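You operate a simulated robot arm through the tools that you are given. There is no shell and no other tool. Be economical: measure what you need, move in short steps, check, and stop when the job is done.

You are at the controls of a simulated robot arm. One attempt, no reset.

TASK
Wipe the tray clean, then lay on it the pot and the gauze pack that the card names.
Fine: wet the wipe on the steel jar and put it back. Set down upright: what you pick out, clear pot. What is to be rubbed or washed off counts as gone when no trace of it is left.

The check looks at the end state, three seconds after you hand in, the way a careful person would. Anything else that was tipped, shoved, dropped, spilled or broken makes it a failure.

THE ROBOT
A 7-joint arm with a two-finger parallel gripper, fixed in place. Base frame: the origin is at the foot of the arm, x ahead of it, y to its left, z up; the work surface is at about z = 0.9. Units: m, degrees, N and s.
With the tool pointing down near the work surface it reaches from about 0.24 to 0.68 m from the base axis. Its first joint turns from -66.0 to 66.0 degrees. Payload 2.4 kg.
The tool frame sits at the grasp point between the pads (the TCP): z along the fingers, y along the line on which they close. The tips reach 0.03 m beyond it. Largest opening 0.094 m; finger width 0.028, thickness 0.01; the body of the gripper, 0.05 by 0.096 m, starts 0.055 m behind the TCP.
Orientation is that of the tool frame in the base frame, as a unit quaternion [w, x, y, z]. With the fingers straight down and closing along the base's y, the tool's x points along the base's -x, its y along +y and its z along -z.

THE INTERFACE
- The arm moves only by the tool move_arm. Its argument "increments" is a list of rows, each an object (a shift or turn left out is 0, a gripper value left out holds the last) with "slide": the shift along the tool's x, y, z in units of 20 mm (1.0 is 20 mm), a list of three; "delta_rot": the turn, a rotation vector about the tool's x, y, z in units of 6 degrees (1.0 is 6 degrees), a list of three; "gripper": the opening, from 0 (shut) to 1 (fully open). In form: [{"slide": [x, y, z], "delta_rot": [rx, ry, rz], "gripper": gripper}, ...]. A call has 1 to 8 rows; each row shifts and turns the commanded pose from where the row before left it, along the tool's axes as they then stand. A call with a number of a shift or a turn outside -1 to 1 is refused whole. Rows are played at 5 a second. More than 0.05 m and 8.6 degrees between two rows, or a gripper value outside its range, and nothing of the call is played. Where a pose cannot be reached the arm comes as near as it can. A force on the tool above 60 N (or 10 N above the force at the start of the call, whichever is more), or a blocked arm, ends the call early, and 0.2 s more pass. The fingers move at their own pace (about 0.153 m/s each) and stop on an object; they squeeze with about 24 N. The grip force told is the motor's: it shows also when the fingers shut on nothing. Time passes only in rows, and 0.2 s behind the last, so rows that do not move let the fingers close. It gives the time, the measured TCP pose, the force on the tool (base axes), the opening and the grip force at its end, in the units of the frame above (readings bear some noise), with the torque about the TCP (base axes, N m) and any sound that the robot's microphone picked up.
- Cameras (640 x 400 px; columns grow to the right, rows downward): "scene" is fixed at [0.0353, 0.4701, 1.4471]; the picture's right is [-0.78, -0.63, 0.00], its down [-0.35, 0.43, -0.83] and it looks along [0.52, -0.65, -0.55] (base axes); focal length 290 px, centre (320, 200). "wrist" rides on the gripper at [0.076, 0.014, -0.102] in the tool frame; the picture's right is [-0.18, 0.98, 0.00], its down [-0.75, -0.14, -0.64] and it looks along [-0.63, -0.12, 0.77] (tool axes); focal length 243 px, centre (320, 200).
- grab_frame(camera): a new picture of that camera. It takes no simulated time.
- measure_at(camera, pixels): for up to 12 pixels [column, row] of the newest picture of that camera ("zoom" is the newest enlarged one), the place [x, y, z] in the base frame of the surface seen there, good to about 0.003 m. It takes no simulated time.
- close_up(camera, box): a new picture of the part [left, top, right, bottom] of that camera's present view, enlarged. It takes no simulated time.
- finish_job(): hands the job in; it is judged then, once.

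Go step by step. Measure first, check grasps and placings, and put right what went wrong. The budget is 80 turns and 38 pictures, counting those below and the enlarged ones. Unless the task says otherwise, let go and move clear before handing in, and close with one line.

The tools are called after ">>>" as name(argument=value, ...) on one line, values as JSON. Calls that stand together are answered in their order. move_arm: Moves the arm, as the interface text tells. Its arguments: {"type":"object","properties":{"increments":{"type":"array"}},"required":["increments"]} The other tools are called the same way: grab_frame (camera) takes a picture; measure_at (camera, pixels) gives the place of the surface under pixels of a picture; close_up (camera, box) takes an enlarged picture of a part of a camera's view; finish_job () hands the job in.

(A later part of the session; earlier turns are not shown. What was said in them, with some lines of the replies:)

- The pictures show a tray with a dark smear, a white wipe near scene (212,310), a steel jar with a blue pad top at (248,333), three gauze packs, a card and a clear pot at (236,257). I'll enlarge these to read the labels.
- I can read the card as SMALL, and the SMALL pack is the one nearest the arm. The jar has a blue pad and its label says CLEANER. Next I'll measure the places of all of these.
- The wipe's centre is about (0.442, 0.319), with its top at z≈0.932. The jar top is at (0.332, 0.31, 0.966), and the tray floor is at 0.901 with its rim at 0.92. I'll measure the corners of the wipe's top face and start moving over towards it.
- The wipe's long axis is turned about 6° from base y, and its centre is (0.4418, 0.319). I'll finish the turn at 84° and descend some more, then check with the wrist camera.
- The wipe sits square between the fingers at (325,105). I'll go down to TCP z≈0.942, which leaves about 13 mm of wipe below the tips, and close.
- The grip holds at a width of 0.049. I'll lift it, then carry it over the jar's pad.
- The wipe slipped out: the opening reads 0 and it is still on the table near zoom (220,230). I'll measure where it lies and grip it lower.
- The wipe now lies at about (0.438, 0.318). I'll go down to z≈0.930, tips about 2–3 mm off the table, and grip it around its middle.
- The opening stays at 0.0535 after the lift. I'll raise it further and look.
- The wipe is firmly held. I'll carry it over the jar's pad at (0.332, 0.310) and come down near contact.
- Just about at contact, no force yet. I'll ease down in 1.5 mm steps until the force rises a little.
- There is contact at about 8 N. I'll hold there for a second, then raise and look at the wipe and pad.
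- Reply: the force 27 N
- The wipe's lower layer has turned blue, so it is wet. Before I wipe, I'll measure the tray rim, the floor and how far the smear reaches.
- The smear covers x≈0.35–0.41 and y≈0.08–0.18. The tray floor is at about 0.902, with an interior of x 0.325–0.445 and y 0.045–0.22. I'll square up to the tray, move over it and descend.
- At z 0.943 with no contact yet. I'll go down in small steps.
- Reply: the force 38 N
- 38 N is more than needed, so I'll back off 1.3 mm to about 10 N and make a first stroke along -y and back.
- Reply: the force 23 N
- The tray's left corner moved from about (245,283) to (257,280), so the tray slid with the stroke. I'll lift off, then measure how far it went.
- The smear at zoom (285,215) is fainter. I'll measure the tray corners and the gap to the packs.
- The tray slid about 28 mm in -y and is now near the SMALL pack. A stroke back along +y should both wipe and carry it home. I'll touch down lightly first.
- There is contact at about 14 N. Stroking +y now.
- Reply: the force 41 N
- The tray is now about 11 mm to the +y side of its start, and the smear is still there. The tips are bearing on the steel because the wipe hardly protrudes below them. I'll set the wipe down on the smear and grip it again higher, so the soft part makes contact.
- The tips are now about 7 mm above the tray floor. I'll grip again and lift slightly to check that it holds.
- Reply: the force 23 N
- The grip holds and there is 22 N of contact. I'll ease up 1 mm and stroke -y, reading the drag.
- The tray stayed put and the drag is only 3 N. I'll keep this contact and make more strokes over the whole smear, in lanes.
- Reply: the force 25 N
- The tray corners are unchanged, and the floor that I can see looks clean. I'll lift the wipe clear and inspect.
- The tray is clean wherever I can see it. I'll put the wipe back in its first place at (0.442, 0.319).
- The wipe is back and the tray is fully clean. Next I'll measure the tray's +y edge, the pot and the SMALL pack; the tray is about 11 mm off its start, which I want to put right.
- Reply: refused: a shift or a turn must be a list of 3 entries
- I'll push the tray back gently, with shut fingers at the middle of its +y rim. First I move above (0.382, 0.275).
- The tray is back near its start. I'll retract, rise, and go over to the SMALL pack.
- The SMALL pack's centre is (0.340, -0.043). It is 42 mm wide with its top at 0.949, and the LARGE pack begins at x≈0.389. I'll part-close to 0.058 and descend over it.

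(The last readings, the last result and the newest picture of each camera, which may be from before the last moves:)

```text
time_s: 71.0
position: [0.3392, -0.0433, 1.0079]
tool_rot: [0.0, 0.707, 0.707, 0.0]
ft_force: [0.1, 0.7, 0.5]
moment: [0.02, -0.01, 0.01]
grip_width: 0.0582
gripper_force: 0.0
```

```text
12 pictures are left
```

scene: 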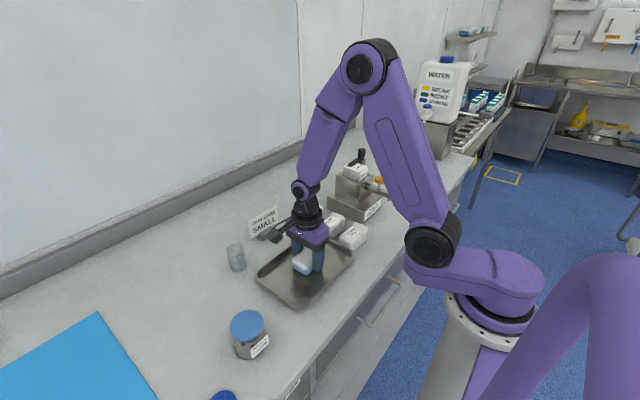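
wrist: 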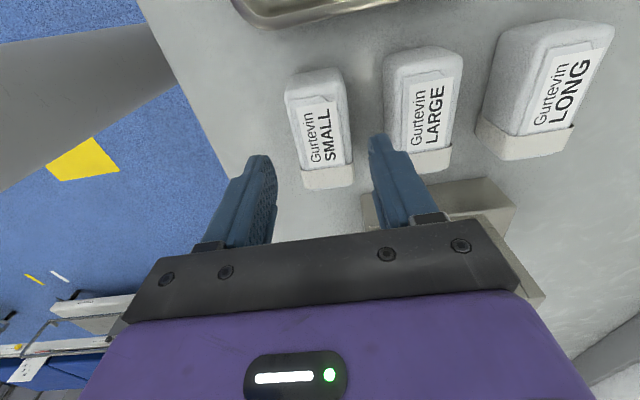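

>>> move_arm(increments=[{"slide": [0, 0, 0.8]}, {"slide": [0, 0, 0.8]}, {"slide": [0, 0, 0.8]}, {"slide": [0, 0, 0.7]}, {"slide": [0, 0, 0.4]}, {}])

>>> move_arm(increments=[{"gripper": 0}, {}, {}, {"slide": [0, 0, -0.5]}, {"slide": [0, 0, -0.5]}, {"slide": [0, 0, -0.8]}, {"slide": [0, 0, -0.8]}, {}])

>>> grab_frame(camera="wrist")

```text
time_s: 72.4
position: [0.3385, -0.0441, 0.9354]
tool_rot: [0.0, 0.708, 0.706, 0.0]
ft_force: [-0.7, -0.4, 0.6]
moment: [0.0, 0.02, 0.05]
grip_width: 0.0584
gripper_force: 0.1
```

```text
time_s: 74.2
position: [0.339, -0.0449, 0.9875]
tool_rot: [0.0, 0.707, 0.707, 0.0]
ft_force: [0.1, 0.8, -0.4]
moment: [-0.02, 0.01, 0.0]
grip_width: 0.0459
gripper_force: 24.1
```

```text
11 pictures are left
```

wrist: 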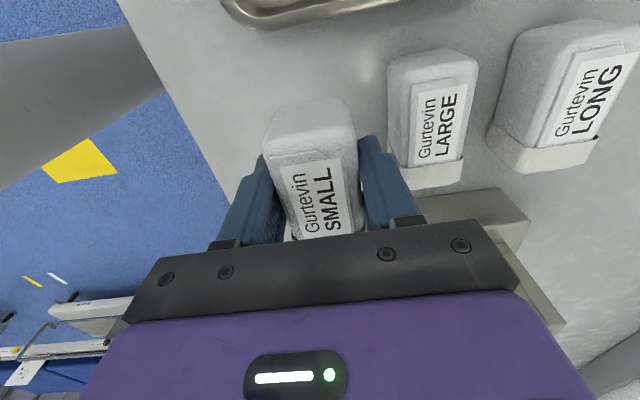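

The SMALL pack is held and its neighbour is undisturbed. I'll raise it and carry it over the tray's -y half.

>>> move_arm(increments=[{"slide": [0, 0, -1]}, {"slide": [0.98, 0.33, 0]}, {"slide": [0.98, 0.33, 0]}, {"slide": [0.98, 0.33, 0]}, {"slide": [0.98, 0.33, 0]}, {"slide": [0.98, 0.33, 0]}, {"slide": [0.98, 0.33, 0]}, {"slide": [0.9, 0.33, 0]}])

>>> move_arm(increments=[{"slide": [0, 0, 0.8]}, {"slide": [0, 0, 0.8]}, {"slide": [0, 0, 0.8]}, {"slide": [0, 0, 0.5]}, {"slide": [0, 0, 0.2]}, {}])

```text
time_s: 76.0
position: [0.3854, 0.0917, 1.0103]
tool_rot: [0.0, 0.707, 0.707, 0.0]
ft_force: [-0.1, 0.3, -0.1]
moment: [-0.01, 0.0, 0.02]
grip_width: 0.046
gripper_force: 24.3
```

```text
time_s: 77.4
position: [0.3853, 0.0912, 0.9457]
tool_rot: [0.0, 0.706, 0.708, 0.001]
ft_force: [0.9, 0.1, -0.4]
moment: [0.02, -0.03, -0.02]
grip_width: 0.0458
gripper_force: 24.0
```

>>> move_arm(increments=[{"slide": [0, 0, 0.1]}, {"slide": [0, 0, 0.08]}, {}])

```text
time_s: 78.2
position: [0.3861, 0.0909, 0.9424]
tool_rot: [0.0, 0.708, 0.707, 0.0]
ft_force: [-0.4, -0.3, -0.3]
moment: [0.01, 0.01, 0.01]
grip_width: 0.0457
gripper_force: 24.2
```

>>> move_arm(increments=[{"slide": [0, 0, 0.08]}, {}])

```text
time_s: 78.8
position: [0.3852, 0.0913, 0.9407]
tool_rot: [0.0, 0.707, 0.707, 0.0]
ft_force: [0.0, -0.5, -2.1]
moment: [-0.01, 0.02, 0.02]
grip_width: 0.0459
gripper_force: 24.2
```

>>> move_arm(increments=[{"slide": [0, 0, 0.06]}, {}])

```text
time_s: 79.4
position: [0.3851, 0.0901, 0.9402]
tool_rot: [0.0, 0.708, 0.707, 0.0]
ft_force: [-1.3, 1.4, 3.7]
moment: [-0.18, 0.04, -0.02]
grip_width: 0.0458
gripper_force: 23.5
```

The pack has touched down at 3.7 N. I'll release it, rise, and head for the pot.

>>> move_arm(increments=[{"gripper": 0.65}, {}, {"slide": [0, 0, -0.5]}, {"slide": [0, 0, -1]}, {"slide": [0, 0, -1]}, {"slide": [0, 0, -1]}, {"slide": [0, 0, -1]}, {"slide": [0, 0, -1]}])

>>> move_arm(increments=[{"slide": [0.7, 1, -1]}, {"slide": [0.7, 1, -1]}, {"slide": [0.7, 1, 0]}, {"slide": [0.7, 1, 0]}, {"slide": [0.7, 1, 0]}, {"slide": [0.7, 1, 0]}, {"slide": [0.6, 1, 0], "gripper": 1}, {}])

>>> grab_frame(camera="wrist")

>>> close_up(camera="scene", box=[210, 210, 370, 330])

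```text
time_s: 81.2
position: [0.3857, 0.0914, 1.0507]
tool_rot: [-0.001, 0.707, 0.707, 0.0]
ft_force: [-1.0, 1.1, 0.7]
moment: [-0.03, -0.01, -0.02]
grip_width: 0.0609
gripper_force: 0.1
```

```text
time_s: 83.0
position: [0.5249, 0.1875, 1.0902]
tool_rot: [0.0, 0.706, 0.708, 0.0]
ft_force: [-0.2, 1.0, 0.0]
moment: [0.01, 0.01, 0.0]
grip_width: 0.0938
gripper_force: 0.1
```

```text
10 pictures are left
```

wrist: 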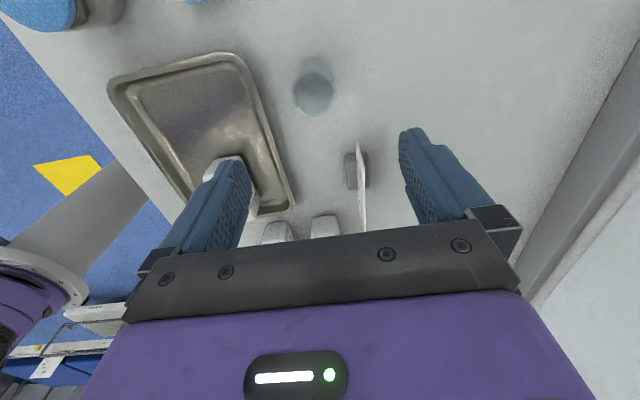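

```text
3.33 times, centred on (290, 270) of scene
```

zoom: 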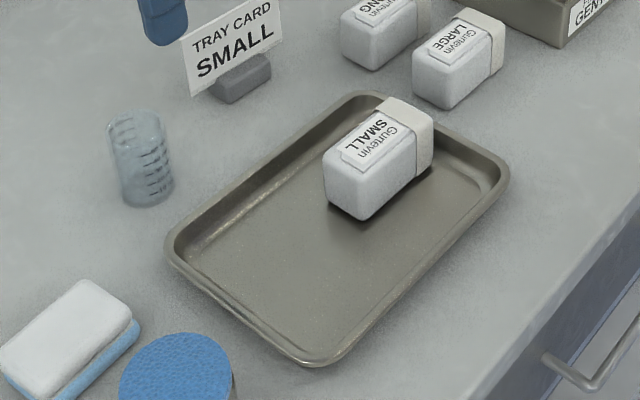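

The pack sits well in the tray. The clear pot is at wrist (312,90); I'll enlarge it and measure it.

>>> close_up(camera="wrist", box=[264, 35, 364, 135])

>>> measure_at(camera="wrist", pixels=[[312, 60], [312, 75], [312, 85], [312, 95], [312, 105], [312, 113], [296, 93], [330, 93], [300, 75], [328, 75], [312, 117]])

```text
4.00 times, centred on (314, 85) of wrist
```

zoom: 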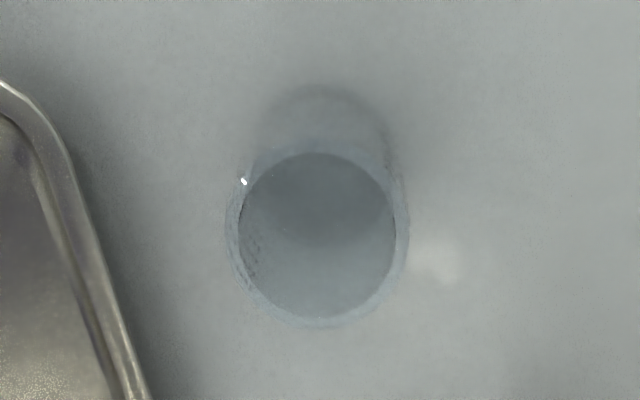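

```text
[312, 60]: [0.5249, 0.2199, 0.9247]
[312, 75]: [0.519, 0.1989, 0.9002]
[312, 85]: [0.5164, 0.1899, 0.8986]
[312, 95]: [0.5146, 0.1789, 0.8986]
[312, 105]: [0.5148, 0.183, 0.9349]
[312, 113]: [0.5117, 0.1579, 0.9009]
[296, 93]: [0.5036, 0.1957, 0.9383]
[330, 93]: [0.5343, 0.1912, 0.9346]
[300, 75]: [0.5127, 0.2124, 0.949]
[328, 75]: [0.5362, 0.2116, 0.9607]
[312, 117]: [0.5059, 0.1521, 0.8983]
```

The pot's rim centre is about (0.5195, 0.198) with a diameter of about 42 mm, and its top is near 0.96. I'll centre on it and come down partway, then check.

>>> move_arm(increments=[{"slide": [0.55, -0.27, 0], "gripper": 0.8}, {"slide": [0, 0, 1]}, {"slide": [0, 0, 1]}, {"slide": [0, 0, 1]}, {"slide": [0, 0, 0.7]}, {}])

>>> grab_frame(camera="wrist")

```text
time_s: 84.4
position: [0.5204, 0.2002, 1.0142]
tool_rot: [0.0, 0.707, 0.707, 0.0]
ft_force: [-0.8, 0.3, 1.1]
moment: [0.0, -0.03, 0.01]
grip_width: 0.0752
gripper_force: 0.0
```

```text
7 pictures are left
```

wrist: 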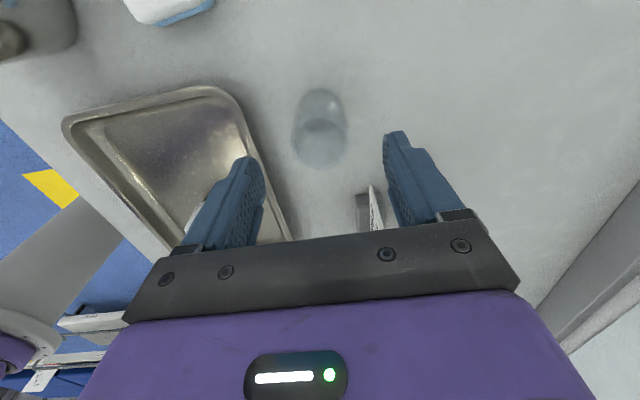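

The pot is centred to within 3 mm between the fingers. Going down and closing.

>>> move_arm(increments=[{"slide": [-0.15, -0.08, 0.9]}, {"slide": [0, 0, 0.9]}, {"slide": [0, 0, 0.9]}, {"slide": [0, 0, 0.8]}, {"slide": [0, 0, 0.4]}, {}])

>>> move_arm(increments=[{"gripper": 0}, {}, {}, {"slide": [0, 0, -0.5]}, {"slide": [0, 0, -0.5]}, {"slide": [0, 0, -0.8]}, {"slide": [0, 0, -0.8]}, {}])

>>> close_up(camera="scene", box=[190, 180, 370, 320])

```text
time_s: 85.8
position: [0.5197, 0.1955, 0.937]
tool_rot: [0.0, 0.707, 0.707, 0.0]
ft_force: [0.3, 0.7, 0.7]
moment: [-0.01, 0.02, -0.04]
grip_width: 0.0754
gripper_force: 0.2
```

```text
time_s: 87.6
position: [0.518, 0.1958, 0.9901]
tool_rot: [0.001, 0.706, 0.708, -0.001]
ft_force: [-0.6, 0.5, -0.5]
moment: [-0.04, 0.01, -0.01]
grip_width: 0.0413
gripper_force: 23.9
```

```text
2.86 times, centred on (280, 250) of scene
```

zoom: 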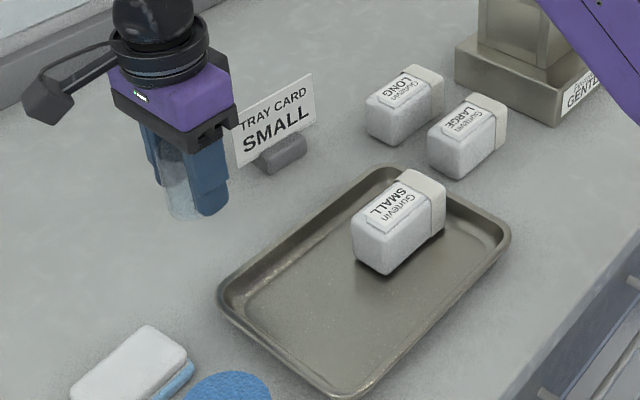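

The pot is held upright. I'll carry it over the tray at (0.385, 0.182).

>>> move_arm(increments=[{"slide": [0, 0, -0.8]}, {"slide": [-0.1, -0.95, 0]}, {"slide": [-0.1, -0.95, 0]}, {"slide": [-0.1, -0.95, 0]}, {"slide": [-0.1, -0.95, 0]}, {"slide": [-0.1, -0.95, 0]}, {"slide": [-0.1, -0.95, 0]}, {"slide": [-0.1, -0.95, 0]}])

>>> move_arm(increments=[{}, {"slide": [0, 0, 0.8]}, {"slide": [0, 0, 0.8]}, {"slide": [0, 0, 0.7]}, {"slide": [0, 0, 0.4]}, {"slide": [0, 0, 0.2]}, {}])

```text
time_s: 89.4
position: [0.3862, 0.18, 1.0054]
tool_rot: [0.0, 0.707, 0.707, 0.0]
ft_force: [-0.4, 1.2, -1.0]
moment: [-0.02, -0.01, -0.04]
grip_width: 0.0415
gripper_force: 24.2
```

```text
time_s: 91.0
position: [0.3855, 0.1805, 0.9472]
tool_rot: [0.0, 0.707, 0.707, 0.001]
ft_force: [-0.5, 0.1, -1.0]
moment: [0.03, -0.04, 0.01]
grip_width: 0.0416
gripper_force: 24.2
```

>>> move_arm(increments=[{"slide": [0, 0, 0.12]}, {"slide": [0, 0, 0.08]}, {}])

```text
time_s: 91.8
position: [0.3846, 0.181, 0.9436]
tool_rot: [0.0, 0.707, 0.707, 0.0]
ft_force: [0.3, -0.4, -1.5]
moment: [0.0, 0.02, -0.03]
grip_width: 0.0412
gripper_force: 23.5
```

>>> move_arm(increments=[{"slide": [0, 0, 0.06]}, {}])

```text
time_s: 92.4
position: [0.3863, 0.1811, 0.9423]
tool_rot: [0.0, 0.707, 0.707, -0.001]
ft_force: [-1.9, -1.2, 9.5]
moment: [-0.04, 0.08, 0.0]
grip_width: 0.0412
gripper_force: 24.4
```

Touchdown at 9.5 N. I'll release and rise straight up.

>>> move_arm(increments=[{"slide": [0, 0, -0.03]}, {"gripper": 0.7}, {}, {"slide": [0, 0, -0.4]}, {"slide": [0, 0, -0.8]}, {"slide": [0, 0, -1]}, {"slide": [0, 0, -1]}, {"slide": [0, 0, -1]}])

>>> move_arm(increments=[{"slide": [0, 0, -1]}, {"slide": [0, 0, -1]}, {"slide": [0, 0, -1]}, {"slide": [0, 0, -1]}, {"slide": [0.5, 0.5, -1]}, {"slide": [1, 1, -1]}, {"slide": [1, 1, 0]}, {"slide": [1, 1, 0]}])

>>> grab_frame(camera="scene")

>>> close_up(camera="scene", box=[180, 190, 400, 350])

```text
time_s: 94.2
position: [0.386, 0.1802, 1.0258]
tool_rot: [0.0, 0.707, 0.707, 0.001]
ft_force: [-0.1, 0.2, -0.5]
moment: [-0.01, 0.0, 0.02]
grip_width: 0.0657
gripper_force: 0.0
```

```text
time_s: 96.0
position: [0.4538, 0.2523, 1.1479]
tool_rot: [0.0, 0.707, 0.707, 0.0]
ft_force: [-0.1, -0.7, -0.4]
moment: [-0.01, 0.03, -0.02]
grip_width: 0.0658
gripper_force: 0.1
```

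```text
5 pictures are left
```

scene: 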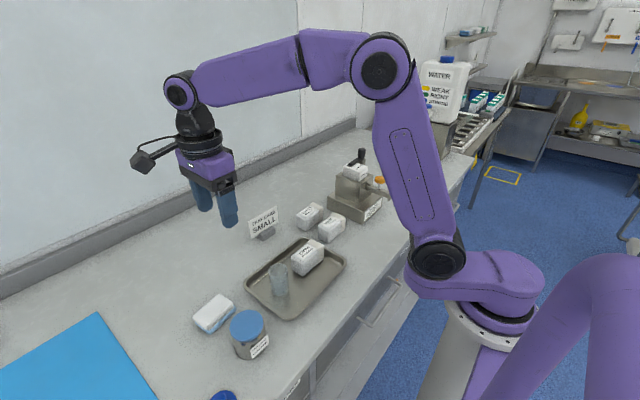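

```text
2.50 times, centred on (290, 270) of scene
```

zoom: 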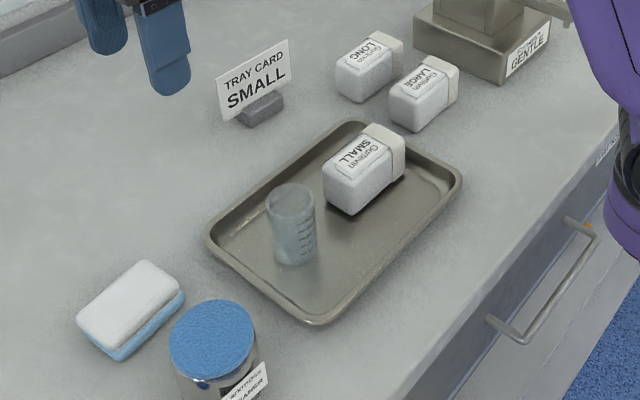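

The zoomed picture shows the clean tray holding the pot, upright near (292,225), and the SMALL pack near (362,170). The wipe is back in its place, everything else is as it was, and the arm is clear, so I'm handing in.

>>> finish_job()

```text
The job is handed in.
```

The job is handed in: the tray is wiped clean and holds the clear pot, upright, and the SMALL gauze pack, with the wipe, wetted on the jar, back in its place; the tray slid about 3 cm while I was wiping, and I pushed it back to within a few millimetres of where it started.
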